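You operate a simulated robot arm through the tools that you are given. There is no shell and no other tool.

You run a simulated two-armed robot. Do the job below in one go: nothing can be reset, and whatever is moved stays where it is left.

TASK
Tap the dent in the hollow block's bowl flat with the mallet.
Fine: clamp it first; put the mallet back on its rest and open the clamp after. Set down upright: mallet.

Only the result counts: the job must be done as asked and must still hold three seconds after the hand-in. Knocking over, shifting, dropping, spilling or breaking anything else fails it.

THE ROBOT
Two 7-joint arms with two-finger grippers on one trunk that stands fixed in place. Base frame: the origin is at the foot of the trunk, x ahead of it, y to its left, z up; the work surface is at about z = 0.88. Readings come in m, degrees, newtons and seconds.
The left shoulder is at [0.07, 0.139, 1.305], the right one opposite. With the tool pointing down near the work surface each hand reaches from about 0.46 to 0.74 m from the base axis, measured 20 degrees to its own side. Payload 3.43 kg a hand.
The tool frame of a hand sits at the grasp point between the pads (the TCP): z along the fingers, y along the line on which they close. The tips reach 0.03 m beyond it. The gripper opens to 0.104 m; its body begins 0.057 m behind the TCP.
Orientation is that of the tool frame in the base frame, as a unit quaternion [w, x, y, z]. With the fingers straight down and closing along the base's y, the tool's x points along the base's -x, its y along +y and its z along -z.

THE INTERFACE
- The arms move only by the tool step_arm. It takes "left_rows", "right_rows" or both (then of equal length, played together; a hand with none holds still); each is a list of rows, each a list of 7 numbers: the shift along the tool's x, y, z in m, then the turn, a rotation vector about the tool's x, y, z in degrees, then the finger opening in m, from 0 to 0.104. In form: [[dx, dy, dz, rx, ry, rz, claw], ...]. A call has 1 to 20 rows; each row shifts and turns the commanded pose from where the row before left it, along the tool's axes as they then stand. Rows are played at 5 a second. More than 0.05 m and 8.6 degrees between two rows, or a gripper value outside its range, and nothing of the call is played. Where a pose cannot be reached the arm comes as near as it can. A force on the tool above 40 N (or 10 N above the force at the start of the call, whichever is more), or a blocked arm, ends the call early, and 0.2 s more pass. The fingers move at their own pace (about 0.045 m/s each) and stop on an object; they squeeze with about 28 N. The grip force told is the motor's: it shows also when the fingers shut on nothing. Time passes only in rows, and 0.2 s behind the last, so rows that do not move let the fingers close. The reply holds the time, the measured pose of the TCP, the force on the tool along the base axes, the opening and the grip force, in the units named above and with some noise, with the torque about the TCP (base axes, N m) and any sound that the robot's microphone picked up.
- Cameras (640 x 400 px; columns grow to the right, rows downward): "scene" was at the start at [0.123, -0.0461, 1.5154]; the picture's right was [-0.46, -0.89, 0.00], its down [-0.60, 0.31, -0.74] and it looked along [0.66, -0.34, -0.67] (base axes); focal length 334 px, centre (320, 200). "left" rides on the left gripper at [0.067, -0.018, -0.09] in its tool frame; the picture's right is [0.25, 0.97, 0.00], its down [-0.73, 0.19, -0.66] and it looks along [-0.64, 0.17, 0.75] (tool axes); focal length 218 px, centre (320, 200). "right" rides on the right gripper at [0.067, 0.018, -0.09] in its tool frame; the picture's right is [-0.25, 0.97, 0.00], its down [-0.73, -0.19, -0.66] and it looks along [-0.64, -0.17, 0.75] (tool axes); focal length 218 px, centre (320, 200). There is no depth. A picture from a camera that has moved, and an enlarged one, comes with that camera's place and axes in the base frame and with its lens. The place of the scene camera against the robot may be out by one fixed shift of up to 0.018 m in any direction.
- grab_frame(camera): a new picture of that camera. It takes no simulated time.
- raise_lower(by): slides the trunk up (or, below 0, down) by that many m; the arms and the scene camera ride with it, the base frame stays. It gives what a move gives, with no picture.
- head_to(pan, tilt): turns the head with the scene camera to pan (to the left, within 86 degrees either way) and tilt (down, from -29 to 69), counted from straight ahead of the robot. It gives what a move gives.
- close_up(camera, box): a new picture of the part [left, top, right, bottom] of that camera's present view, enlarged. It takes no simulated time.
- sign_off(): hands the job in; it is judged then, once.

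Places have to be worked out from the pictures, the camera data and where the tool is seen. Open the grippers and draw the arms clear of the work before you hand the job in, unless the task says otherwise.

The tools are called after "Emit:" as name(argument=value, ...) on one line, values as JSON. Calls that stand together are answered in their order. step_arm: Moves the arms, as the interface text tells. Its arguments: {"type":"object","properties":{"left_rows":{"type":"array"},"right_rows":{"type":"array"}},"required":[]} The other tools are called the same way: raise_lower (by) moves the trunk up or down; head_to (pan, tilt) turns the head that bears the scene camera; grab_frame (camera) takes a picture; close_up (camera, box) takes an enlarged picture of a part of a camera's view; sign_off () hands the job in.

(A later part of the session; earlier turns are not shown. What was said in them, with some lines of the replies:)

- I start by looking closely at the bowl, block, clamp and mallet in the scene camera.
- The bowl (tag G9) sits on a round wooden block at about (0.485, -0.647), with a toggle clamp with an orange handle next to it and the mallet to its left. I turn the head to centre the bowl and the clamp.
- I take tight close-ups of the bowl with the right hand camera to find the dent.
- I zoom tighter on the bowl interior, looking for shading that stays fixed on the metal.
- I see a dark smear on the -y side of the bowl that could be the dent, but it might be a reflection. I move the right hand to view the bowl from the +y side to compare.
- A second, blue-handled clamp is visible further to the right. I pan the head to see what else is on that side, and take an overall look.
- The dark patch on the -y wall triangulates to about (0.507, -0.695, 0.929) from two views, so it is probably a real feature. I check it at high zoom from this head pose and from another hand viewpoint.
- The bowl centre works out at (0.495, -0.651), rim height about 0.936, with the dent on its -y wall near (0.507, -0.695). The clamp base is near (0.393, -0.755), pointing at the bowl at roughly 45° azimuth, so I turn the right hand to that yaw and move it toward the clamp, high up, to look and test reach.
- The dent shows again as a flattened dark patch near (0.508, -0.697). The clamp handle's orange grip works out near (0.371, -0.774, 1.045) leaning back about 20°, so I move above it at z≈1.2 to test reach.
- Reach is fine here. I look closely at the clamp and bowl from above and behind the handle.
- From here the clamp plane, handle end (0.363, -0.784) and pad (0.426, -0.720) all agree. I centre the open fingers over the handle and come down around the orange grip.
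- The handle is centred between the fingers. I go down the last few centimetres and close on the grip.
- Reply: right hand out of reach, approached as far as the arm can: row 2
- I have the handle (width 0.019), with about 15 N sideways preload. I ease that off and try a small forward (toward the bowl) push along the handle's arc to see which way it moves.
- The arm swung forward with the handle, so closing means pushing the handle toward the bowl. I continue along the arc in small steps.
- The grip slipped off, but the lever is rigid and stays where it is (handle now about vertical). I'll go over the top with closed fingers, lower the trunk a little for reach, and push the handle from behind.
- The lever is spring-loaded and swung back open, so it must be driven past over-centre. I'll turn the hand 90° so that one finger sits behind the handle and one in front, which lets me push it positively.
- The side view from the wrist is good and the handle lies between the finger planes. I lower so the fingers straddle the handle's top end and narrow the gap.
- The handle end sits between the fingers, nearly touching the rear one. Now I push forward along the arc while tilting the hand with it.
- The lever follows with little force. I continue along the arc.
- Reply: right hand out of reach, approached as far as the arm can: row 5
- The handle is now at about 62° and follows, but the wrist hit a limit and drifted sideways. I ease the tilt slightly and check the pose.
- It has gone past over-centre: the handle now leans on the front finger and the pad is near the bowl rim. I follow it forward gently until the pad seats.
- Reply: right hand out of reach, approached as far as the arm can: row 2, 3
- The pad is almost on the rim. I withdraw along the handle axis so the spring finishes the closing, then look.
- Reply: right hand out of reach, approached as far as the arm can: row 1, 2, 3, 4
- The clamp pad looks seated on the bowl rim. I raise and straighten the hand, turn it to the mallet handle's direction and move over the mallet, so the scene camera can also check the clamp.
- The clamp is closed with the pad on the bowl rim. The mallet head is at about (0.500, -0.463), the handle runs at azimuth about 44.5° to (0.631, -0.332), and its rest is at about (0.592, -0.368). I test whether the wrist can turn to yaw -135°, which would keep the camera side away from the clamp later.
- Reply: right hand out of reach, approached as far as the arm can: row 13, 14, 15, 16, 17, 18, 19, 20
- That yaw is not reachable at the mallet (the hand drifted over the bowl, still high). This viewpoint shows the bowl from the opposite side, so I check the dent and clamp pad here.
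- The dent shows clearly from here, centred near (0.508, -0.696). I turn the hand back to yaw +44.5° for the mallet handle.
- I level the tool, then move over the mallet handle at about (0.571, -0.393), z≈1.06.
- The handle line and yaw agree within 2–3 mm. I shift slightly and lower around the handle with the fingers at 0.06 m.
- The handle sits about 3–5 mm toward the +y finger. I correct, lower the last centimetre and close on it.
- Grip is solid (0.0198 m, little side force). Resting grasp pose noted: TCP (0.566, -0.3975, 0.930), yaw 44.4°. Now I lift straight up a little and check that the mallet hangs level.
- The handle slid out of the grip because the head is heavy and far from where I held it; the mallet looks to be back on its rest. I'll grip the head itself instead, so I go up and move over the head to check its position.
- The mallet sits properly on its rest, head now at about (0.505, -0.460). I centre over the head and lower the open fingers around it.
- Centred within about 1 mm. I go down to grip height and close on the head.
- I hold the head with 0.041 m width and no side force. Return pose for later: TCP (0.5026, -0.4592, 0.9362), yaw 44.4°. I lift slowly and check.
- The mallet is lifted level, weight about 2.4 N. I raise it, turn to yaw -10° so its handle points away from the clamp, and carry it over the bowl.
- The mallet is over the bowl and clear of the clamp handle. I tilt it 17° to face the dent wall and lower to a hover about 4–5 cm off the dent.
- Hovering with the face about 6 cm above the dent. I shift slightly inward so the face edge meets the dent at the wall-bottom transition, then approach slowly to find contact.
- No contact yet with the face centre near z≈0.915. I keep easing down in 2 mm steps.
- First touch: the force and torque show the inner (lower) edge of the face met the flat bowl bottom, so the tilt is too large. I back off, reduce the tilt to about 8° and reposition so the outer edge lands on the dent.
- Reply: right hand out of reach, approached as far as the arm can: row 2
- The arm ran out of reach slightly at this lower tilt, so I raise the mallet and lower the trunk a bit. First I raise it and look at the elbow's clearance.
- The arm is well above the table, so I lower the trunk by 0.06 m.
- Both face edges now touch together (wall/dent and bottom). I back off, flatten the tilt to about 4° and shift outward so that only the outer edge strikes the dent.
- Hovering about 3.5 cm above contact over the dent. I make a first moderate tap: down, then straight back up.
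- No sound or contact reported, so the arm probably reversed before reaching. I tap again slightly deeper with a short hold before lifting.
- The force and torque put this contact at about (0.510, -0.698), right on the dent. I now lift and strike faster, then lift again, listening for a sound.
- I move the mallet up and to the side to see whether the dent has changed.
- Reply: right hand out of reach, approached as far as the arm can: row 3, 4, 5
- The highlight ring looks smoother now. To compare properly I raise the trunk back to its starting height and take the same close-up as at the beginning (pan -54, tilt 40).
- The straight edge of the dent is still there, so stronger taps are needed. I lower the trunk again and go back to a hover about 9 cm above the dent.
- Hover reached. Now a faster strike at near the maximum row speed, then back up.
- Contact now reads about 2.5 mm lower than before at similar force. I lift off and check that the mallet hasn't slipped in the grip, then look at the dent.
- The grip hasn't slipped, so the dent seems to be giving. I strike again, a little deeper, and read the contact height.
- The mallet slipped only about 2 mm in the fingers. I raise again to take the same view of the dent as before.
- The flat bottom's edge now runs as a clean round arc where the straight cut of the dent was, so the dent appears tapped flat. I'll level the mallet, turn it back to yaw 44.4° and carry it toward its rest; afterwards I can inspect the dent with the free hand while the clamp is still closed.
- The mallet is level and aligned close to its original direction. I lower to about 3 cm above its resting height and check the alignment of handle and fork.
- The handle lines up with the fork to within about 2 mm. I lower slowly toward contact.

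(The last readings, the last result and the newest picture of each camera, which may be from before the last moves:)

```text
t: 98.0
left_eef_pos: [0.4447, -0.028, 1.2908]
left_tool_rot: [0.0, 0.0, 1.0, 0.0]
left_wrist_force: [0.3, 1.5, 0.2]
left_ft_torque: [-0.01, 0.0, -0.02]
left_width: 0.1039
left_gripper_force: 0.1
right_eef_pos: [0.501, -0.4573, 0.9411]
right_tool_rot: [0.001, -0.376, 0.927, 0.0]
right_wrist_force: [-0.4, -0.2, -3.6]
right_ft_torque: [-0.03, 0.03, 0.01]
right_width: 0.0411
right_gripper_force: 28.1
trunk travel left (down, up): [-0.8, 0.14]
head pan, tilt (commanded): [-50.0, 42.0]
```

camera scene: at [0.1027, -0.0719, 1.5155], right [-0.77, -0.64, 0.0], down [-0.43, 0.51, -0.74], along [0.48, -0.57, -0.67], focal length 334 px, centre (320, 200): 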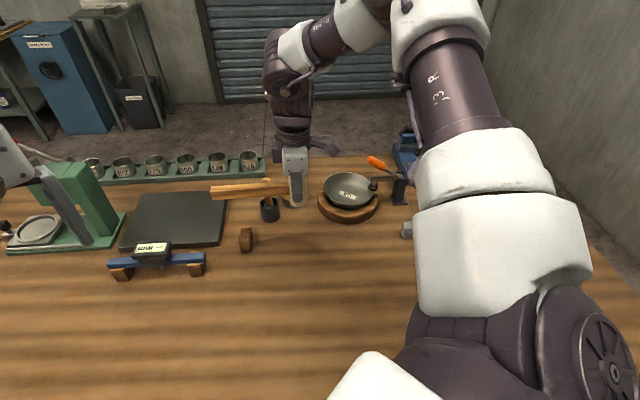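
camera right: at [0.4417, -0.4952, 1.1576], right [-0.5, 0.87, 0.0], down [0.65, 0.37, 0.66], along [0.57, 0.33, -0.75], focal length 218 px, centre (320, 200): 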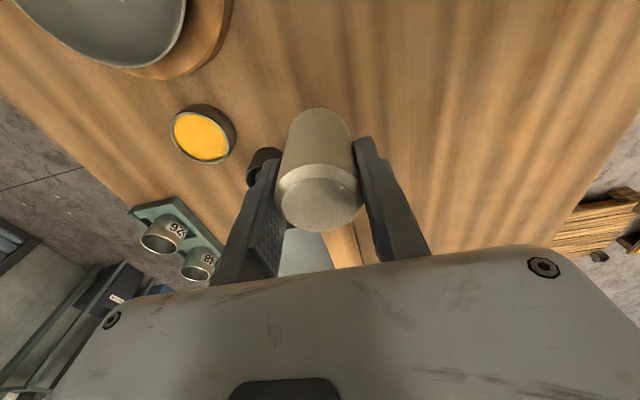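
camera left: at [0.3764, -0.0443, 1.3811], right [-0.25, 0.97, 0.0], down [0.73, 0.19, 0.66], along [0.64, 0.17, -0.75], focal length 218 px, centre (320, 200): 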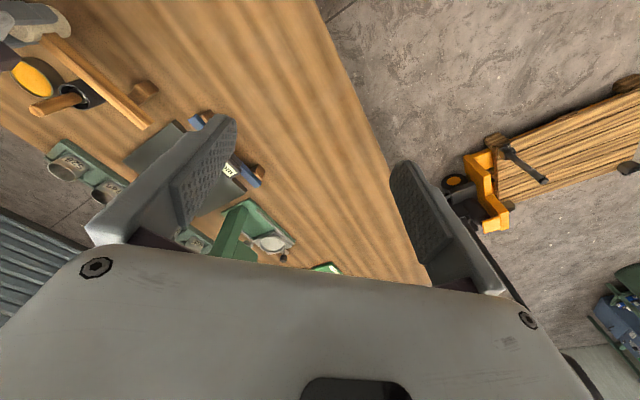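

Emit:
step_arm(right_rows=[[0, 0, 0.002, 0, 0, 0, 0.015], [0, 0, 0, 0, 0, 0, 0.015]])

Emit:
close_up(camera="scene", box=[220, 195, 300, 255])

```text
t: 98.6
left_eef_pos: [0.4439, -0.0272, 1.2913]
left_tool_rot: [0.0, -0.001, 1.0, 0.001]
left_wrist_force: [-1.0, 0.7, 0.9]
left_ft_torque: [0.0, 0.02, -0.02]
left_width: 0.104
left_gripper_force: 0.0
right_eef_pos: [0.5, -0.4597, 0.941]
right_tool_rot: [0.0, -0.377, 0.926, 0.001]
right_wrist_force: [-0.1, 0.7, -2.8]
right_ft_torque: [-0.03, 0.03, -0.02]
right_width: 0.041
right_gripper_force: 27.8
right hand out of reach, approached as far as the arm can: row 1
trunk travel left (down, up): [-0.8, 0.14]
head pan, tilt (commanded): [-50.0, 42.0]
```

```text
6.67 times, centred on (260, 225) of scene
camera zoom: at [0.1029, -0.0726, 1.5154], right [-0.77, -0.64, 0.0], down [-0.43, 0.51, -0.74], along [0.48, -0.57, -0.67], focal length 2230 px, centre (720, 33)
```

zoom: 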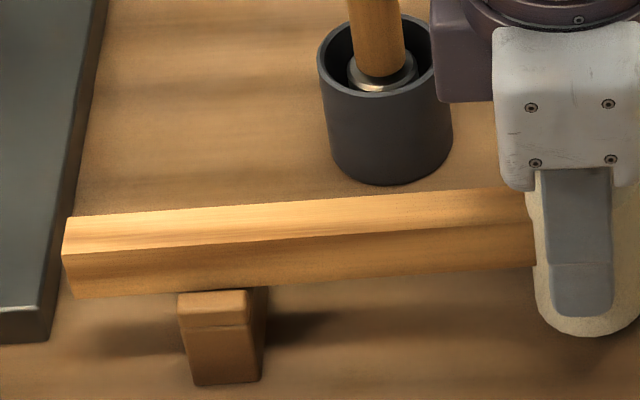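

The arm is at its reach limit at this trunk height and drifted about 3 mm sideways. I raise the mallet again, lower the trunk by 0.08 m (as it was when I picked it up), and redo the placement.

Emit:
step_arm(right_rows=[[0, 0, -0.02, 0, 0, 0, 0.015], [0, 0, -0.035, 0, 0, 0, 0.015], [0, 0, -0.035, 0, 0, 0, 0.015], [0, 0, -0.03, 0, 0, 0, 0.015]])

Emit:
raise_lower(by=-0.08)

Emit:
step_arm(right_rows=[[0, 0, 0, 0, 0, 0, 0.015], [0, 0, 0, 0, 0, 0, 0.015]])

```text
t: 99.6
left_eef_pos: [0.4442, -0.0274, 1.2918]
left_tool_rot: [0.0, 0.0, 1.0, 0.0]
left_wrist_force: [0.3, 0.0, -0.2]
left_ft_torque: [0.03, 0.0, 0.01]
left_width: 0.1039
left_gripper_force: 0.1
right_eef_pos: [0.5005, -0.459, 1.0588]
right_tool_rot: [0.001, -0.376, 0.927, 0.0]
right_wrist_force: [0.6, -1.2, -3.9]
right_ft_torque: [-0.04, 0.04, -0.01]
right_width: 0.041
right_gripper_force: 27.2
trunk travel left (down, up): [-0.8, 0.14]
head pan, tilt (commanded): [-50.0, 42.0]
```

```text
t: 100.8
left_eef_pos: [0.444, -0.0287, 1.2122]
left_tool_rot: [0.0, 0.0, 1.0, 0.0]
left_wrist_force: [0.9, 0.6, 0.0]
left_ft_torque: [-0.01, 0.01, 0.0]
left_width: 0.1039
left_gripper_force: 0.0
right_eef_pos: [0.5015, -0.4589, 0.9799]
right_tool_rot: [0.001, -0.377, 0.926, 0.001]
right_wrist_force: [-0.2, 0.2, -3.2]
right_ft_torque: [-0.02, 0.03, 0.02]
right_width: 0.0408
right_gripper_force: 28.1
trunk travel left (down, up): [-0.72, 0.22]
head pan, tilt (commanded): [-50.0, 42.0]
```

```text
t: 101.4
left_eef_pos: [0.4437, -0.0276, 1.2124]
left_tool_rot: [-0.001, 0.0, 1.0, 0.0]
left_wrist_force: [-0.4, 0.2, -0.4]
left_ft_torque: [0.0, 0.02, -0.02]
left_width: 0.104
left_gripper_force: 0.1
right_eef_pos: [0.5023, -0.459, 0.9789]
right_tool_rot: [0.001, -0.377, 0.926, 0.0]
right_wrist_force: [0.8, 0.1, -2.1]
right_ft_torque: [-0.06, 0.05, 0.01]
right_width: 0.0413
right_gripper_force: 28.2
trunk travel left (down, up): [-0.72, 0.22]
head pan, tilt (commanded): [-50.0, 42.0]
```

Emit:
step_arm(right_rows=[[0, -0.002, 0.012, 0, 0, 0, 0.015], [0, 0, 0.012, 0, 0, 0, 0.015], [0, 0, 0, 0, 0, 0, 0.015]])

Emit:
close_up(camera="scene", box=[205, 170, 325, 250])

```text
t: 102.2
left_eef_pos: [0.4437, -0.0272, 1.2111]
left_tool_rot: [0.0, 0.0, 1.0, 0.0]
left_wrist_force: [-0.1, 0.4, -0.4]
left_ft_torque: [0.03, 0.01, -0.02]
left_width: 0.1039
left_gripper_force: 0.0
right_eef_pos: [0.5031, -0.46, 0.9552]
right_tool_rot: [0.001, -0.375, 0.927, 0.0]
right_wrist_force: [0.8, -0.2, -2.6]
right_ft_torque: [-0.05, -0.01, 0.01]
right_width: 0.0414
right_gripper_force: 28.2
trunk travel left (down, up): [-0.72, 0.22]
head pan, tilt (commanded): [-50.0, 42.0]
```

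```text
5.00 times, centred on (265, 210) of scene
camera zoom: at [0.1025, -0.0721, 1.4355], right [-0.77, -0.64, 0.0], down [-0.43, 0.51, -0.74], along [0.48, -0.57, -0.67], focal length 1672 px, centre (595, 150)
```

zoom: 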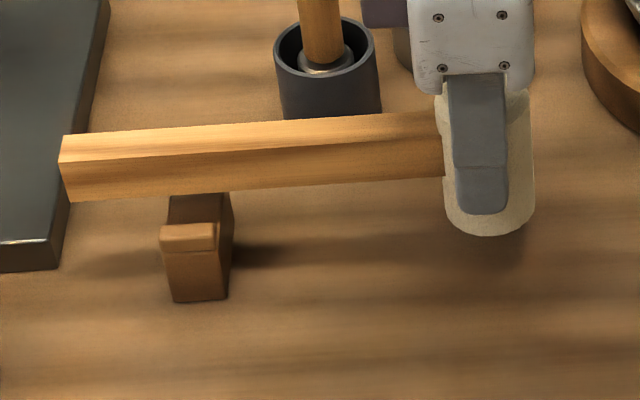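

The handle end is about 2–3 mm off toward the near prong, within the fork's clearance. I turn by 0.8° to centre it and lower slowly.

Emit:
step_arm(right_rows=[[0, 0, 0.006, 0, 0, 0.8, 0.015], [0, 0, 0.006, 0, 0, 0, 0.015], [0, 0, 0.003, 0, 0, 0, 0.015], [0, 0, 0, 0, 0, 0, 0.015]])

Emit:
close_up(camera="scene", box=[205, 170, 325, 250])

Emit:
close_up(camera="left", box=[0, 0, 180, 140])

```text
t: 103.2
left_eef_pos: [0.4431, -0.027, 1.2117]
left_tool_rot: [0.001, 0.0, 1.0, 0.0]
left_wrist_force: [-0.4, -0.2, -0.8]
left_ft_torque: [0.0, 0.01, -0.01]
left_width: 0.1043
left_gripper_force: 0.1
right_eef_pos: [0.5022, -0.4609, 0.9403]
right_tool_rot: [0.001, -0.369, 0.929, 0.0]
right_wrist_force: [0.0, 0.9, -3.4]
right_ft_torque: [-0.01, 0.05, 0.01]
right_width: 0.0409
right_gripper_force: 28.1
trunk travel left (down, up): [-0.72, 0.22]
head pan, tilt (commanded): [-50.0, 42.0]
```

```text
5.00 times, centred on (265, 210) of scene
camera zoom: at [0.1029, -0.0725, 1.4354], right [-0.77, -0.64, 0.0], down [-0.43, 0.51, -0.74], along [0.48, -0.57, -0.67], focal length 1672 px, centre (595, 150)
```

zoom: 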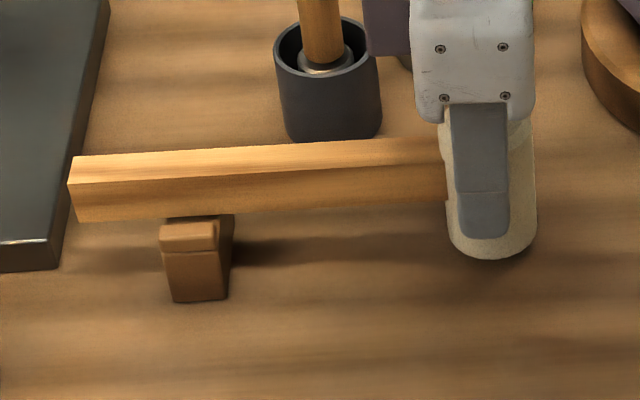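

```text
2.86 times, centred on (90, 70) of left
camera zoom: at [0.3766, -0.0444, 1.3011], right [-0.25, 0.97, 0.0], down [0.73, 0.19, 0.66], along [0.64, 0.17, -0.75], focal length 624 px, centre (977, 571)
```

zoom: 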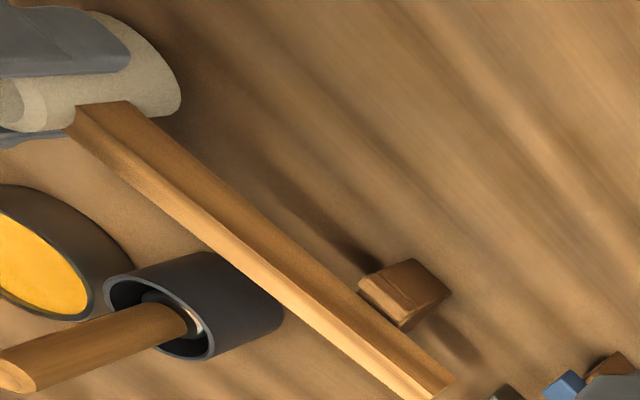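

Head and handle now both need about 5 mm more, consistently. I lower the last bit until the table carries the weight.

Emit:
step_arm(right_rows=[[0, 0, 0.003, 0, 0, 0, 0.015], [0, 0, 0.0015, 0, 0, 0, 0.015], [0, 0, 0, 0, 0, 0, 0.015]])

```text
t: 104.0
left_eef_pos: [0.4444, -0.0268, 1.2112]
left_tool_rot: [-0.001, -0.001, 1.0, 0.0]
left_wrist_force: [0.3, -0.1, 0.3]
left_ft_torque: [0.02, 0.02, 0.01]
left_width: 0.1041
left_gripper_force: 0.1
right_eef_pos: [0.5031, -0.46, 0.935]
right_tool_rot: [0.002, -0.369, 0.929, 0.0]
right_wrist_force: [0.2, -0.6, 1.4]
right_ft_torque: [0.37, -0.4, -0.18]
right_width: 0.0413
right_gripper_force: 27.7
trunk travel left (down, up): [-0.72, 0.22]
head pan, tilt (commanded): [-50.0, 42.0]
```

Emit:
close_up(camera="scene", box=[205, 170, 325, 250])

Emit:
close_up(camera="left", box=[60, 60, 160, 130])

Emit:
close_up(camera="right", box=[240, 90, 400, 290])

```text
5.00 times, centred on (265, 210) of scene
camera zoom: at [0.1023, -0.0722, 1.4356], right [-0.77, -0.64, 0.0], down [-0.43, 0.51, -0.74], along [0.48, -0.57, -0.67], focal length 1672 px, centre (595, 150)
```

zoom: 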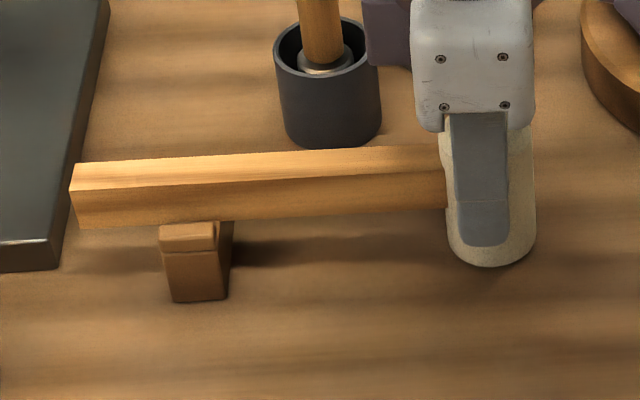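

```text
5.71 times, centred on (110, 95) of left
camera zoom: at [0.3761, -0.0441, 1.3013], right [-0.25, 0.97, 0.0], down [0.73, 0.19, 0.66], along [0.64, 0.17, -0.75], focal length 1247 px, centre (1520, 800)
```

zoom: 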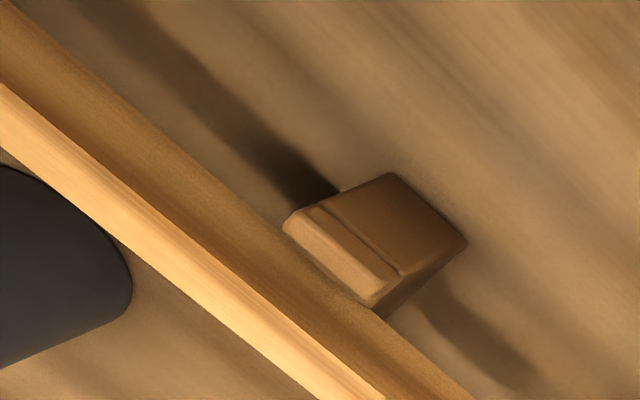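

```text
2.00 times, centred on (320, 190) of right
camera zoom: at [0.4424, -0.494, 1.0262], right [-0.48, 0.88, 0.0], down [0.66, 0.36, 0.66], along [0.58, 0.32, -0.75], focal length 436 px, centre (320, 220)
```

zoom: 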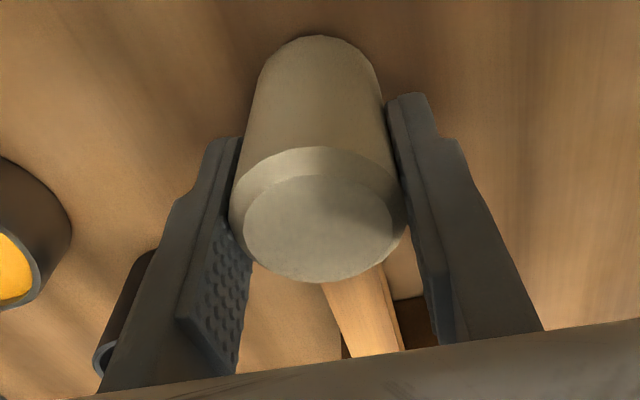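

The handle is seated in the fork and the head is about 1 mm above the table, matching the original picture. I ease down 1 mm more and open the fingers.

Emit:
step_arm(right_rows=[[0, 0, 0.0012, 0, 0, 0, 0.015], [0, 0, 0, 0, 0, 0, 0.035], [0, 0, 0, 0, 0, 0, 0.045], [0, 0, 0, 0, 0, 0, 0.055], [0, 0, 0, 0, 0, 0, 0.07], [0, 0, 0, 0, 0, 0, 0.08]])

Emit:
close_up(camera="scene", box=[205, 170, 325, 250])

Emit:
close_up(camera="right", box=[200, 60, 440, 290])

```text
t: 105.4
left_eef_pos: [0.4435, -0.0263, 1.2113]
left_tool_rot: [0.0, 0.0, 1.0, 0.0]
left_wrist_force: [0.4, 0.0, 0.0]
left_ft_torque: [-0.01, -0.01, 0.05]
left_width: 0.104
left_gripper_force: 0.0
right_eef_pos: [0.5029, -0.4601, 0.9339]
right_tool_rot: [0.0, -0.37, 0.929, 0.0]
right_wrist_force: [-0.2, 0.4, -0.4]
right_ft_torque: [0.0, -0.01, 0.01]
right_width: 0.0802
right_gripper_force: 0.0
trunk travel left (down, up): [-0.72, 0.22]
head pan, tilt (commanded): [-50.0, 42.0]
```

```text
5.00 times, centred on (265, 210) of scene
camera zoom: at [0.1025, -0.0721, 1.4355], right [-0.77, -0.64, 0.0], down [-0.43, 0.51, -0.74], along [0.48, -0.57, -0.67], focal length 1672 px, centre (595, 150)
```

zoom: 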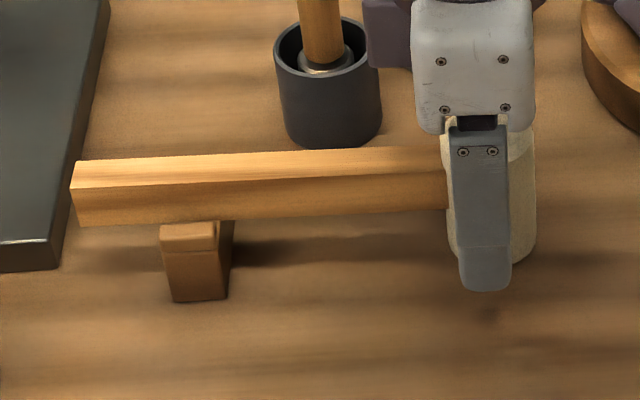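

```text
1.74 times, centred on (320, 175) of right
camera zoom: at [0.4425, -0.494, 1.025], right [-0.48, 0.88, 0.0], down [0.66, 0.36, 0.66], along [0.58, 0.32, -0.75], focal length 380 px, centre (320, 244)
```

zoom: 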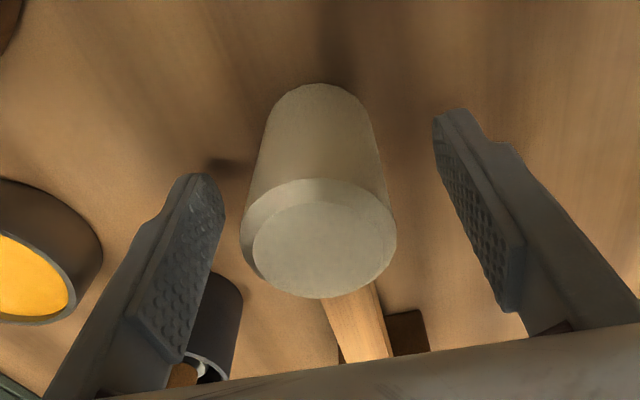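

The mallet is released on its rest. I rise straight up clear of it.

Emit:
step_arm(right_rows=[[0, 0, -0.02, 0, 0, 0, 0.08], [0, 0, -0.03, 0, 0, 0, 0.08], [0, 0, -0.04, 0, 0, 0, 0.08], [0, 0, -0.045, 0, 0, 0, 0.08], [0, 0, -0.045, 0, 0, 0, 0.08], [0, 0, 0, 0, 0, 0, 0.08]])

Emit:
close_up(camera="scene", box=[205, 170, 325, 250])

Emit:
close_up(camera="right", box=[230, 40, 410, 240])

```text
t: 106.8
left_eef_pos: [0.4439, -0.028, 1.2113]
left_tool_rot: [0.0, 0.0, 1.0, 0.0]
left_wrist_force: [-0.2, 0.2, -0.6]
left_ft_torque: [0.01, 0.03, -0.02]
left_width: 0.1038
left_gripper_force: 0.0
right_eef_pos: [0.5048, -0.4594, 1.1147]
right_tool_rot: [0.0, -0.369, 0.93, 0.0]
right_wrist_force: [-0.2, -0.2, 0.5]
right_ft_torque: [0.0, 0.03, 0.0]
right_width: 0.0799
right_gripper_force: 0.1
trunk travel left (down, up): [-0.72, 0.22]
head pan, tilt (commanded): [-50.0, 42.0]
```

```text
5.00 times, centred on (265, 210) of scene
camera zoom: at [0.103, -0.0727, 1.4354], right [-0.77, -0.64, 0.0], down [-0.43, 0.51, -0.74], along [0.48, -0.57, -0.67], focal length 1672 px, centre (595, 150)
```

zoom: 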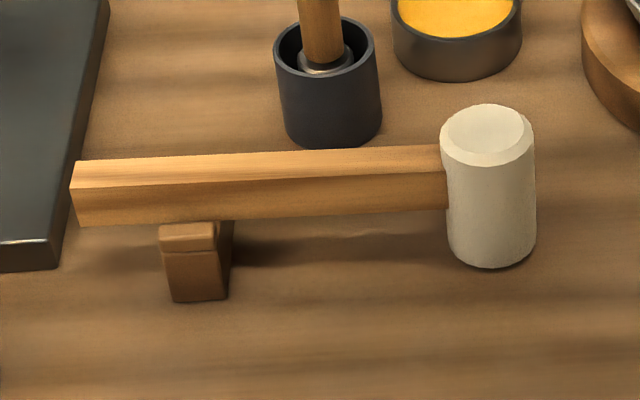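

```text
2.00 times, centred on (320, 140) of right
camera zoom: at [0.4444, -0.493, 1.205], right [-0.48, 0.88, 0.0], down [0.66, 0.36, 0.66], along [0.58, 0.32, -0.75], focal length 436 px, centre (320, 320)
```

zoom: 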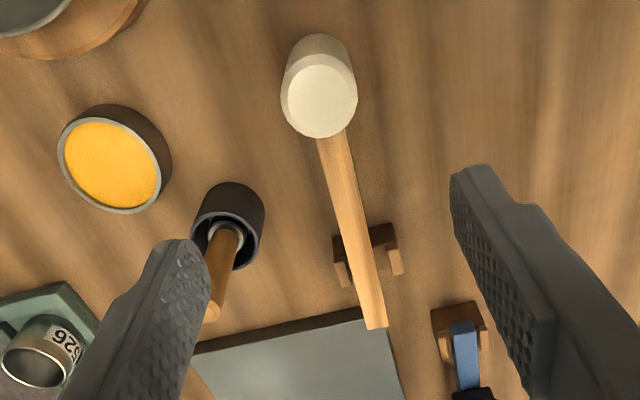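

The mallet stands upright on its rest. Now I move the free hand to view the bowl and check the dent while the clamp is still closed.

Emit:
step_arm(right_rows=[[0.032, -0.0277, 0, 0, 0, 0, 0.08], [0.032, -0.0277, 0, 0, 0, 0, 0.09], [0, 0, 0, 0, 0, 8, 0.104], [0, 0, 0, 0, 0, 8, 0.104], [0, 0, 0, 0, 0, 8, 0.104], [0, 0, 0, 0, 0, 8, 0.104], [0, 0, 0, 0, 0, 8, 0.104], [0, 0, 0, 0, 0, 8, 0.104], [0, 0, 0, 0, 0, 8, 0.104], [0, 0, 0, 0, 0, 8, 0.104], [0, 0, 0, 0, 0, 8, 0.104], [0, 0, 0, 0, 0, 8, 0.104], [0, 0, 0, 0, 0, 8, 0.104], [0, 0, 0, 0, 0, 8, 0.104], [0, 0, 0, 0, 0, 8, 0.104]])

Emit:
grab_frame(camera="right")

Emit:
close_up(camera="right", box=[250, 110, 355, 205])

```text
t: 110.0
left_eef_pos: [0.4435, -0.0277, 1.2116]
left_tool_rot: [0.001, 0.0, 1.0, 0.0]
left_wrist_force: [0.2, 0.1, 0.2]
left_ft_torque: [-0.04, 0.0, -0.01]
left_width: 0.1044
left_gripper_force: 0.0
right_eef_pos: [0.4935, -0.5446, 1.113]
right_tool_rot: [0.0, 0.507, 0.862, 0.001]
right_wrist_force: [-0.3, 0.4, -0.1]
right_ft_torque: [0.01, 0.01, -0.03]
right_width: 0.1041
right_gripper_force: 0.1
trunk travel left (down, up): [-0.72, 0.22]
head pan, tilt (commanded): [-50.0, 42.0]
```

```text
taken
camera right: at [0.4768, -0.4774, 1.2049], right [0.97, 0.25, 0.0], down [0.19, -0.73, 0.66], along [0.17, -0.64, -0.75], focal length 218 px, centre (320, 200)
```

right: 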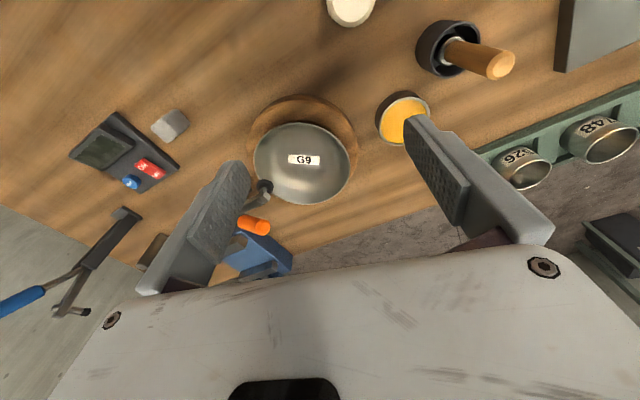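

```text
4.21 times, centred on (302, 158) of right
camera zoom: at [0.4768, -0.4774, 1.2049], right [0.97, 0.25, 0.0], down [0.19, -0.73, 0.66], along [0.17, -0.64, -0.75], focal length 919 px, centre (394, 379)
```

zoom: 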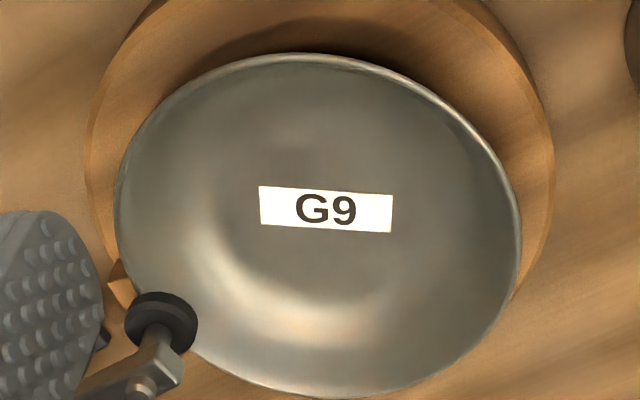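

From the same viewpoint as before tapping, the highlight now follows a smooth round arc with no dark straight band. I check once more from the far side view that showed the dent most clearly.

Emit:
step_arm(right_rows=[[0, 0, -0.02, 0, 0, 7, 0.104], [-0.02, 0, -0.02, 0, 0, 7, 0.104], [-0.025, 0, -0.02, 0, 0, 7, 0.104], [-0.025, 0, 0, 0, 0, 7, 0.104], [0, 0, 0, 0, 0, 7, 0.104], [0, 0, 0, 0, 0, 7, 0.104], [0, 0, 0, 0, 0, 7, 0.104], [0, 0, 0, 0, 0, 7, 0.104]])

Emit:
grab_frame(camera="right")

```text
t: 111.8
left_eef_pos: [0.4441, -0.0264, 1.2115]
left_tool_rot: [0.001, -0.001, 1.0, 0.0]
left_wrist_force: [-0.5, -0.5, 0.0]
left_ft_torque: [0.05, 0.0, -0.02]
left_width: 0.1041
left_gripper_force: 0.1
right_eef_pos: [0.4837, -0.6137, 1.1624]
right_tool_rot: [0.0, 0.845, 0.534, 0.001]
right_wrist_force: [0.3, 0.2, -0.1]
right_ft_torque: [-0.04, 0.02, -0.01]
right_width: 0.1042
right_gripper_force: 0.1
right hand out of reach, approached as far as the arm can: row 3, 4, 5, 6, 7, 8
trunk travel left (down, up): [-0.72, 0.22]
head pan, tilt (commanded): [-50.0, 42.0]
```

```text
taken
camera right: at [0.5282, -0.5605, 1.2545], right [0.77, -0.64, 0.0], down [-0.49, -0.58, 0.66], along [-0.42, -0.5, -0.76], focal length 218 px, centre (320, 200)
```

right: 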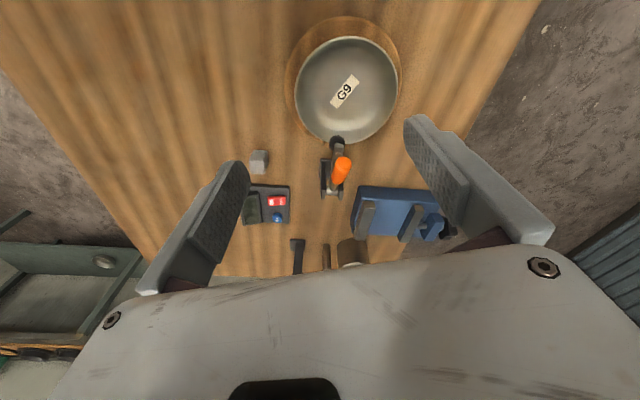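

Emit:
close_up(camera="right", box=[280, 20, 415, 155])

Emit:
close_up(camera="right", box=[340, 75, 400, 135])

```text
2.96 times, centred on (348, 88) of right
camera zoom: at [0.5282, -0.5605, 1.2545], right [0.77, -0.64, 0.0], down [-0.49, -0.58, 0.66], along [-0.42, -0.5, -0.76], focal length 647 px, centre (238, 533)
```

zoom: 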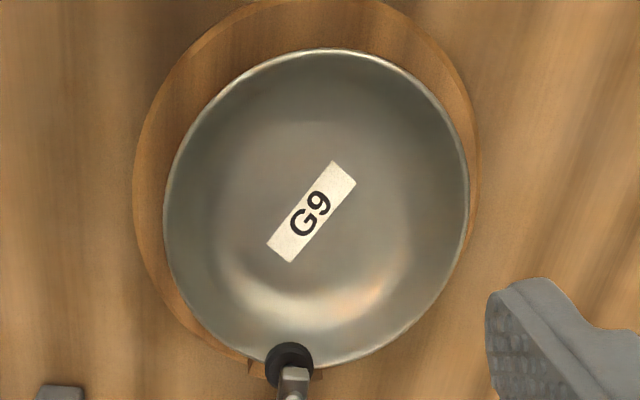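

```text
6.67 times, centred on (370, 105) of right
camera zoom: at [0.5282, -0.5605, 1.2545], right [0.77, -0.64, 0.0], down [-0.49, -0.58, 0.66], along [-0.42, -0.5, -0.76], focal length 1455 px, centre (-13, 833)
```

zoom: 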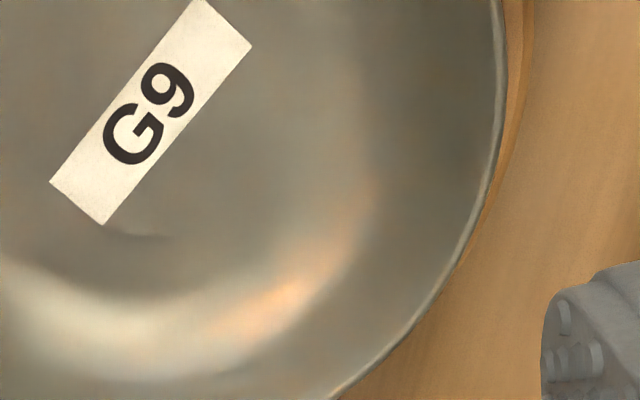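

Emit:
close_up(camera="right", box=[335, 85, 365, 115])

Emit:
close_up(camera="right", box=[310, 125, 365, 205])

```text
13.33 times, centred on (350, 100) of right
camera zoom: at [0.5282, -0.5605, 1.2545], right [0.77, -0.64, 0.0], down [-0.49, -0.58, 0.66], along [-0.42, -0.5, -0.76], focal length 2910 px, centre (-80, 1533)
```

zoom: 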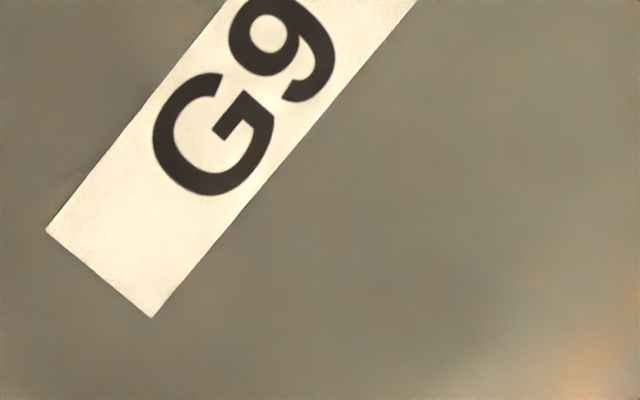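

```text
5.00 times, centred on (338, 165) of right
camera zoom: at [0.5282, -0.5605, 1.2545], right [0.77, -0.64, 0.0], down [-0.49, -0.58, 0.66], along [-0.42, -0.5, -0.76], focal length 1091 px, centre (232, 375)
```

zoom: 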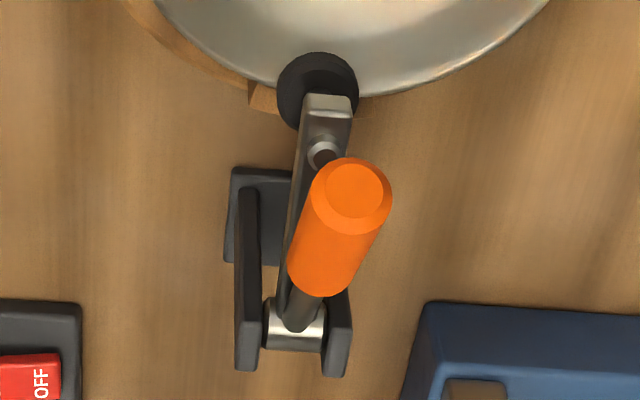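

The bowl wall is smooth all round: the dent is flat. Now I open the clamp: I turn the hand to the clamp plane and place it above the orange handle with the fingers wide.

Emit:
step_arm(right_rows=[[0, 0, 0, 0, 0, -7.9, 0.09], [0, 0, 0, 0, 0, -7.9, 0.09], [0, 0, 0, 0, 0, -7.9, 0.09], [0, 0, 0, 0, 0, -7.9, 0.09], [0, 0, 0, 0, 0, -7.9, 0.09], [0, 0, 0, 0, 0, -7.9, 0.09], [0, 0, 0, 0, 0, -7.9, 0.09], [0, 0, 0, 0, 0, -7.9, 0.09], [0, 0, 0, 0, 0, -7.9, 0.09], [-0.0109, -0.0319, 0, 0, 0, 0, 0.09], [-0.0109, -0.0319, 0, 0, 0, 0, 0.09], [-0.0109, -0.0319, 0, 0, 0, 0, 0.09], [0, 0, 0, 0, 0, 0, 0.09]])

Emit:
grab_frame(camera="right")

Emit:
grab_frame(camera="scene")

```text
t: 114.6
left_eef_pos: [0.4448, -0.0272, 1.2119]
left_tool_rot: [0.0, 0.001, 1.0, 0.0]
left_wrist_force: [0.2, 0.6, 0.1]
left_ft_torque: [-0.01, 0.03, -0.01]
left_width: 0.1042
left_gripper_force: 0.1
right_eef_pos: [0.4396, -0.7052, 1.1625]
right_tool_rot: [-0.001, 0.387, 0.922, 0.0]
right_wrist_force: [-0.2, 0.0, 0.0]
right_ft_torque: [0.0, -0.01, 0.02]
right_width: 0.09
right_gripper_force: 0.0
trunk travel left (down, up): [-0.72, 0.22]
head pan, tilt (commanded): [-50.0, 42.0]
```

```text
taken
camera right: at [0.4047, -0.6433, 1.2539], right [0.87, 0.5, 0.0], down [0.37, -0.65, 0.66], along [0.33, -0.57, -0.75], focal length 218 px, centre (320, 200)
```

right: 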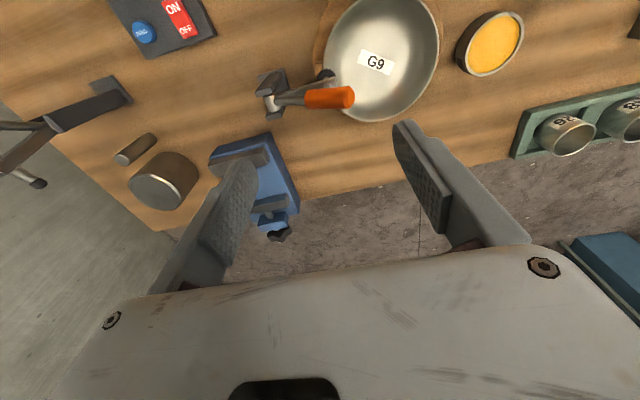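

```text
taken
camera scene: at [0.1028, -0.0715, 1.4355], right [-0.77, -0.64, 0.0], down [-0.43, 0.51, -0.74], along [0.48, -0.57, -0.67], focal length 334 px, centre (320, 200)
```

scene: 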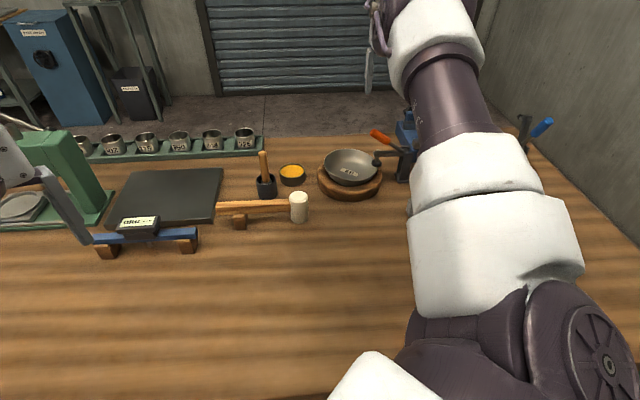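

The handle end is at (0.457, -0.687, 1.033), between the finger planes. I lower so the front finger is ahead of the handle end.

Emit:
step_arm(right_rows=[[0, 0, 0.03, 0, 0, 0, 0.09], [0, 0, 0.03, 0, 0, 0, 0.09], [0, 0, 0.03, 0, 0, 0, 0.09], [0, 0, 0.03, 0, 0, 0, 0.09], [0, 0, 0, 0, 0, 0, 0.09]])

Emit:
grab_frame(camera="right")

Emit:
close_up(camera="scene", box=[320, 70, 440, 200])

```text
t: 115.8
left_eef_pos: [0.4443, -0.0269, 1.2115]
left_tool_rot: [0.0, -0.001, 1.0, 0.001]
left_wrist_force: [-1.3, 0.0, 0.3]
left_ft_torque: [0.0, 0.01, 0.0]
left_width: 0.1038
left_gripper_force: 0.1
right_eef_pos: [0.4377, -0.705, 1.0421]
right_tool_rot: [0.001, 0.387, 0.922, 0.001]
right_wrist_force: [-0.2, 0.6, 0.0]
right_ft_torque: [-0.02, 0.02, 0.01]
right_width: 0.09
right_gripper_force: 0.1
trunk travel left (down, up): [-0.72, 0.22]
head pan, tilt (commanded): [-50.0, 42.0]
```

```text
taken
camera right: at [0.4034, -0.6441, 1.1336], right [0.87, 0.5, 0.0], down [0.37, -0.65, 0.66], along [0.33, -0.57, -0.75], focal length 218 px, centre (320, 200)
```

right: 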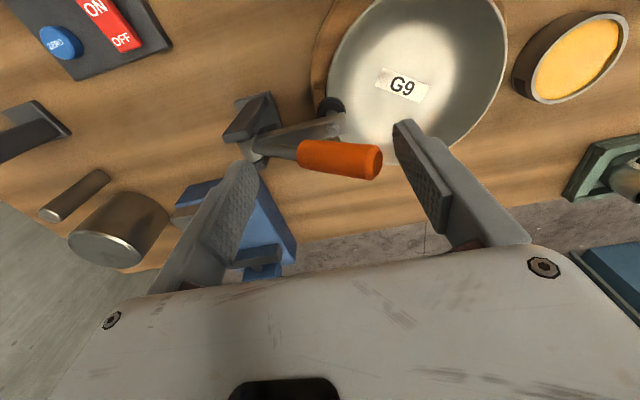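

```text
3.08 times, centred on (380, 135) of scene
camera zoom: at [0.1024, -0.0716, 1.4355], right [-0.77, -0.64, 0.0], down [-0.43, 0.51, -0.74], along [0.48, -0.57, -0.67], focal length 1029 px, centre (135, 400)
```

zoom: 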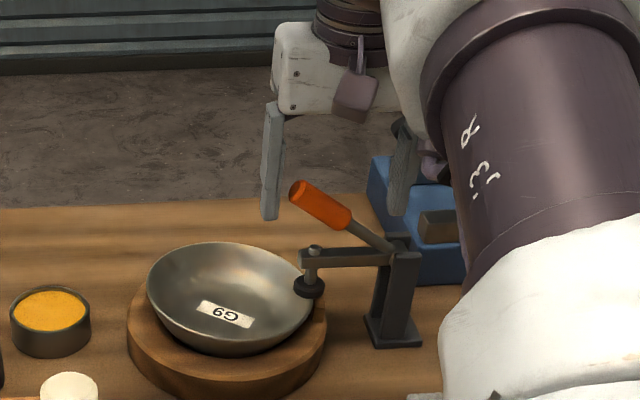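

The front finger is just ahead of the handle end and everything is clear. I push the handle back and up along its arc.

Emit:
step_arm(right_rows=[[0, -0.012, 0, 0, 0, 0, 0.09], [0, -0.0075, -0.0075, 0, 0, 0, 0.09], [0, -0.0075, -0.0075, 0, 0, 0, 0.09], [0, -0.0098, -0.009, 0, 0, 0, 0.09]])

Emit:
grab_frame(camera="right")

Emit:
close_up(camera="scene", box=[320, 70, 440, 200])

```text
t: 116.8
left_eef_pos: [0.443, -0.0288, 1.2111]
left_tool_rot: [0.0, 0.002, 1.0, 0.0]
left_wrist_force: [-0.9, -0.2, 0.2]
left_ft_torque: [0.0, -0.02, 0.01]
left_width: 0.1039
left_gripper_force: 0.0
right_eef_pos: [0.4083, -0.7327, 1.0674]
right_tool_rot: [0.001, 0.389, 0.921, 0.001]
right_wrist_force: [1.7, 1.5, 1.2]
right_ft_torque: [0.09, -0.09, 0.03]
right_width: 0.091
right_gripper_force: 0.8
trunk travel left (down, up): [-0.72, 0.22]
head pan, tilt (commanded): [-50.0, 42.0]
```

```text
taken
camera right: at [0.3739, -0.6721, 1.1576], right [0.87, 0.49, 0.0], down [0.37, -0.66, 0.66], along [0.33, -0.57, -0.75], focal length 218 px, centre (320, 200)
```

right: 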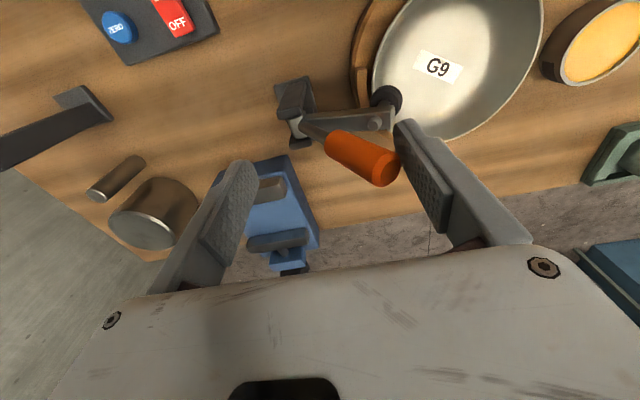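

```text
3.08 times, centred on (380, 135) of scene
camera zoom: at [0.1009, -0.073, 1.4355], right [-0.77, -0.64, 0.0], down [-0.43, 0.51, -0.74], along [0.48, -0.57, -0.67], focal length 1029 px, centre (135, 400)
```

zoom: 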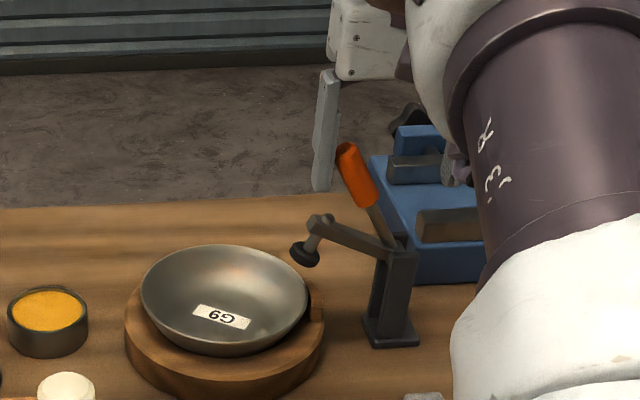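

The pad has lifted off the bowl and the handle follows easily. I continue until it passes over-centre.

Emit:
step_arm(right_rows=[[0, -0.0098, -0.009, 0, 0, 0, 0.09], [0, -0.0087, -0.0045, 0, 0, 0, 0.09], [0, -0.0087, -0.0045, 0, 0, 0, 0.09], [0, -0.0094, -0.0035, 0, 0, 0, 0.09], [0, -0.0094, -0.0035, 0, 0, 0, 0.09]])

Emit:
grab_frame(camera="right")

Emit:
close_up(camera="scene", box=[320, 70, 440, 200])

```text
t: 118.0
left_eef_pos: [0.4442, -0.0272, 1.2118]
left_tool_rot: [0.0, 0.0, 1.0, 0.0]
left_wrist_force: [1.0, -0.5, -0.2]
left_ft_torque: [0.02, 0.02, 0.01]
left_width: 0.1041
left_gripper_force: 0.0
right_eef_pos: [0.3775, -0.7615, 1.0915]
right_tool_rot: [0.001, 0.387, 0.922, 0.001]
right_wrist_force: [0.4, 0.9, 0.7]
right_ft_torque: [0.0, 0.01, -0.01]
right_width: 0.09
right_gripper_force: 0.1
trunk travel left (down, up): [-0.72, 0.22]
head pan, tilt (commanded): [-50.0, 42.0]
```

```text
taken
camera right: at [0.3441, -0.7016, 1.1829], right [0.87, 0.5, 0.0], down [0.37, -0.65, 0.66], along [0.33, -0.57, -0.75], focal length 218 px, centre (320, 200)
```

right: 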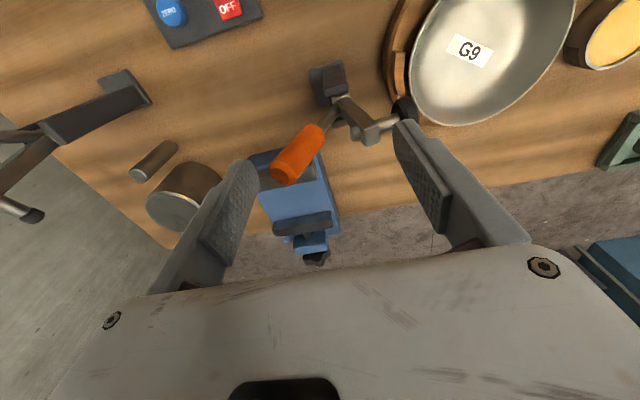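

```text
3.08 times, centred on (380, 135) of scene
camera zoom: at [0.102, -0.0721, 1.4355], right [-0.77, -0.64, 0.0], down [-0.43, 0.51, -0.74], along [0.48, -0.57, -0.67], focal length 1029 px, centre (135, 400)
```

zoom: 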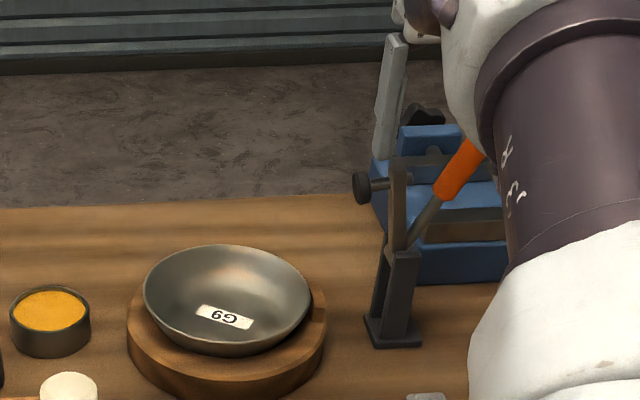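

The clamp has snapped fully open. I lift the hand straight up and then move it clear toward its starting position.

Emit:
step_arm(right_rows=[[0, 0, -0.03, 0, 0, 0, 0.09], [0, 0, -0.04, 0, 0, 0, 0.09], [0, 0, -0.04, 0, 0, 0, 0.104], [0.02, 0.03, -0.02, 0, 0, 0, 0.104], [0.03, 0.03, 0, 0, 0, 0, 0.104], [0.04, 0.01, 0, 0, 0, 0, 0.104], [0.04, 0, 0, 0, 0, 0, 0.104], [0.04, 0, 0, 0, 0, 0, 0.104], [0, 0, 0, 0, 0, 0, 0.104]])

Emit:
grab_frame(camera="scene")

Emit:
grab_frame(camera="right")

```text
t: 120.0
left_eef_pos: [0.4443, -0.0271, 1.2129]
left_tool_rot: [-0.002, 0.001, 1.0, 0.0]
left_wrist_force: [0.3, 0.4, 0.3]
left_ft_torque: [0.01, 0.01, -0.01]
left_width: 0.1037
left_gripper_force: 0.0
right_eef_pos: [0.3096, -0.5943, 1.2179]
right_tool_rot: [0.0, 0.387, 0.922, 0.001]
right_wrist_force: [-0.2, -0.1, -0.6]
right_ft_torque: [-0.04, 0.03, -0.01]
right_width: 0.104
right_gripper_force: 0.2
trunk travel left (down, up): [-0.72, 0.22]
head pan, tilt (commanded): [-50.0, 42.0]
```

```text
taken
camera scene: at [0.1035, -0.0726, 1.4354], right [-0.77, -0.64, 0.0], down [-0.43, 0.51, -0.74], along [0.48, -0.57, -0.67], focal length 334 px, centre (320, 200)
```

scene: 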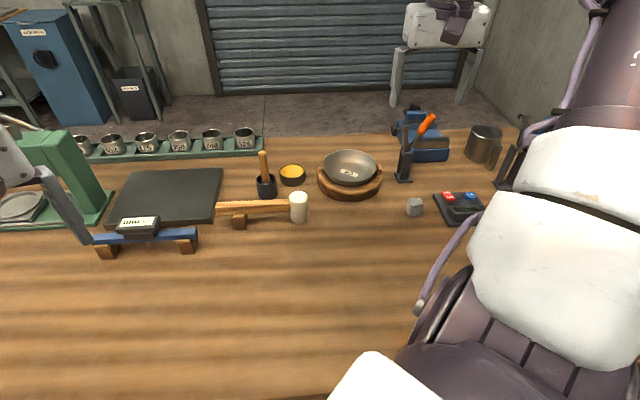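

```text
taken
camera right: at [0.2754, -0.5328, 1.3097], right [0.87, 0.5, 0.0], down [0.37, -0.65, 0.66], along [0.33, -0.57, -0.75], focal length 218 px, centre (320, 200)
```

right: 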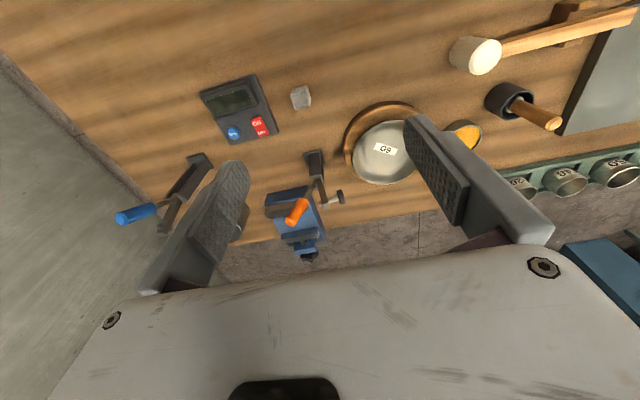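

Clamp open, mallet on its rest, hand clear. I raise the trunk back and take a final comparison of the bowl and the rest of the bench.

Emit:
raise_lower(by=0.08)

Emit:
head_to(pan=-54, tilt=40)

Emit:
close_up(camera="scene", box=[290, 175, 370, 240])

Emit:
grab_frame(camera="scene")

Emit:
close_up(camera="scene", box=[190, 210, 310, 290])

```text
t: 121.1
left_eef_pos: [0.4433, -0.0278, 1.2918]
left_tool_rot: [0.0, 0.0, 1.0, 0.0]
left_wrist_force: [-0.8, -0.5, 0.6]
left_ft_torque: [0.03, 0.01, 0.03]
left_width: 0.104
left_gripper_force: 0.0
right_eef_pos: [0.3097, -0.5938, 1.2996]
right_tool_rot: [0.001, 0.387, 0.922, 0.001]
right_wrist_force: [0.1, -0.3, 0.0]
right_ft_torque: [-0.02, 0.04, 0.04]
right_width: 0.1039
right_gripper_force: 0.0
trunk travel left (down, up): [-0.8, 0.14]
head pan, tilt (commanded): [-50.0, 42.0]
```

```text
t: 121.8
left_eef_pos: [0.4436, -0.0266, 1.2915]
left_tool_rot: [0.0, 0.0, 1.0, 0.0]
left_wrist_force: [0.3, -0.3, 0.9]
left_ft_torque: [-0.01, -0.02, -0.01]
left_width: 0.1039
left_gripper_force: 0.0
right_eef_pos: [0.3088, -0.5929, 1.2992]
right_tool_rot: [0.0, 0.387, 0.922, 0.001]
right_wrist_force: [0.5, -1.3, 0.1]
right_ft_torque: [-0.02, -0.01, 0.0]
right_width: 0.1042
right_gripper_force: 0.1
trunk travel left (down, up): [-0.8, 0.14]
head pan, tilt (commanded): [-54.0, 40.0]
```

```text
6.15 times, centred on (330, 208) of scene
camera zoom: at [0.0987, -0.0769, 1.5184], right [-0.81, -0.59, 0.0], down [-0.38, 0.52, -0.77], along [0.45, -0.62, -0.64], focal length 2058 px, centre (258, 154)
```

zoom: 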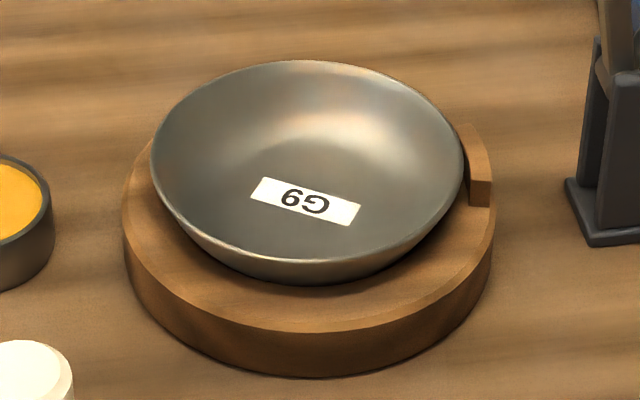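

```text
taken
camera scene: at [0.0987, -0.0769, 1.5184], right [-0.81, -0.59, 0.0], down [-0.38, 0.52, -0.77], along [0.45, -0.62, -0.64], focal length 334 px, centre (320, 200)
```

scene: 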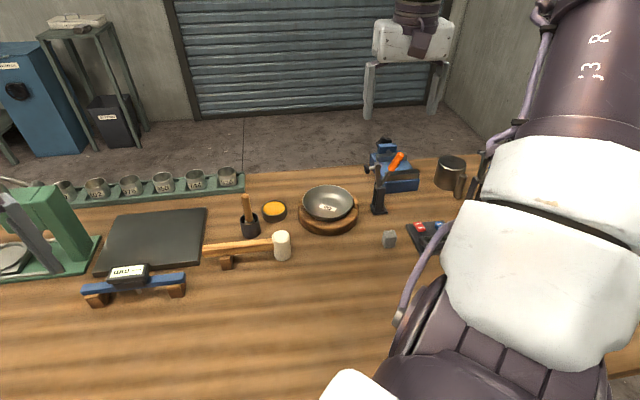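

```text
5.00 times, centred on (250, 250) of scene
camera zoom: at [0.0987, -0.0769, 1.5184], right [-0.81, -0.59, 0.0], down [-0.38, 0.52, -0.77], along [0.45, -0.62, -0.64], focal length 1672 px, centre (670, -50)
```

zoom: 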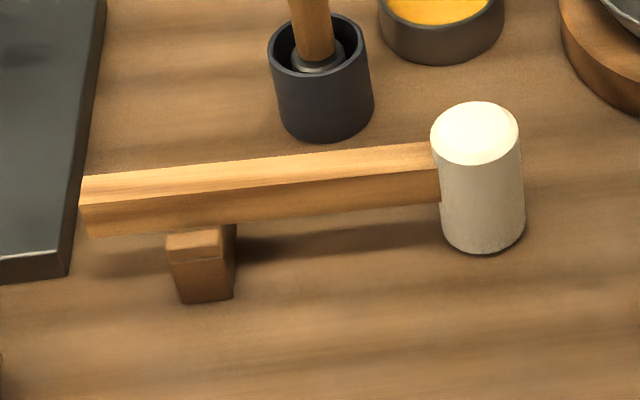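

The bowl wall is smooth, the clamp is open, the mallet sits upright on its rest, nothing else has moved and both hands are open and clear. I hand in the job.

Emit:
sign_off()

```text
The job is handed in.
```

I tapped the dent in the hollow block's bowl flat and handed the job in. The judge's result has not been shown to me.

- **Clamp:** I closed the orange-handled clamp on the bowl rim before tapping. I opened it again afterwards, and it is fully open now.
- **Dent:** It was on the far side wall. After several taps, close-ups show a smooth, round wall there, with none of the straight cut seen before. I judged this by eye; the taps gave no sound to confirm it.
- **Bowl:** It sits about 2–3 mm from where it started in the block.
- **Mallet:** It slipped once when I first tried to lift it by the handle and settled back on its rest. I then held it by the head. It is upright on its rest with the handle in the fork, a few millimetres from its first position.
- **Rest of the bench:** The final pictures show nothing else moved. Both grippers are open and the arms are clear of the work.
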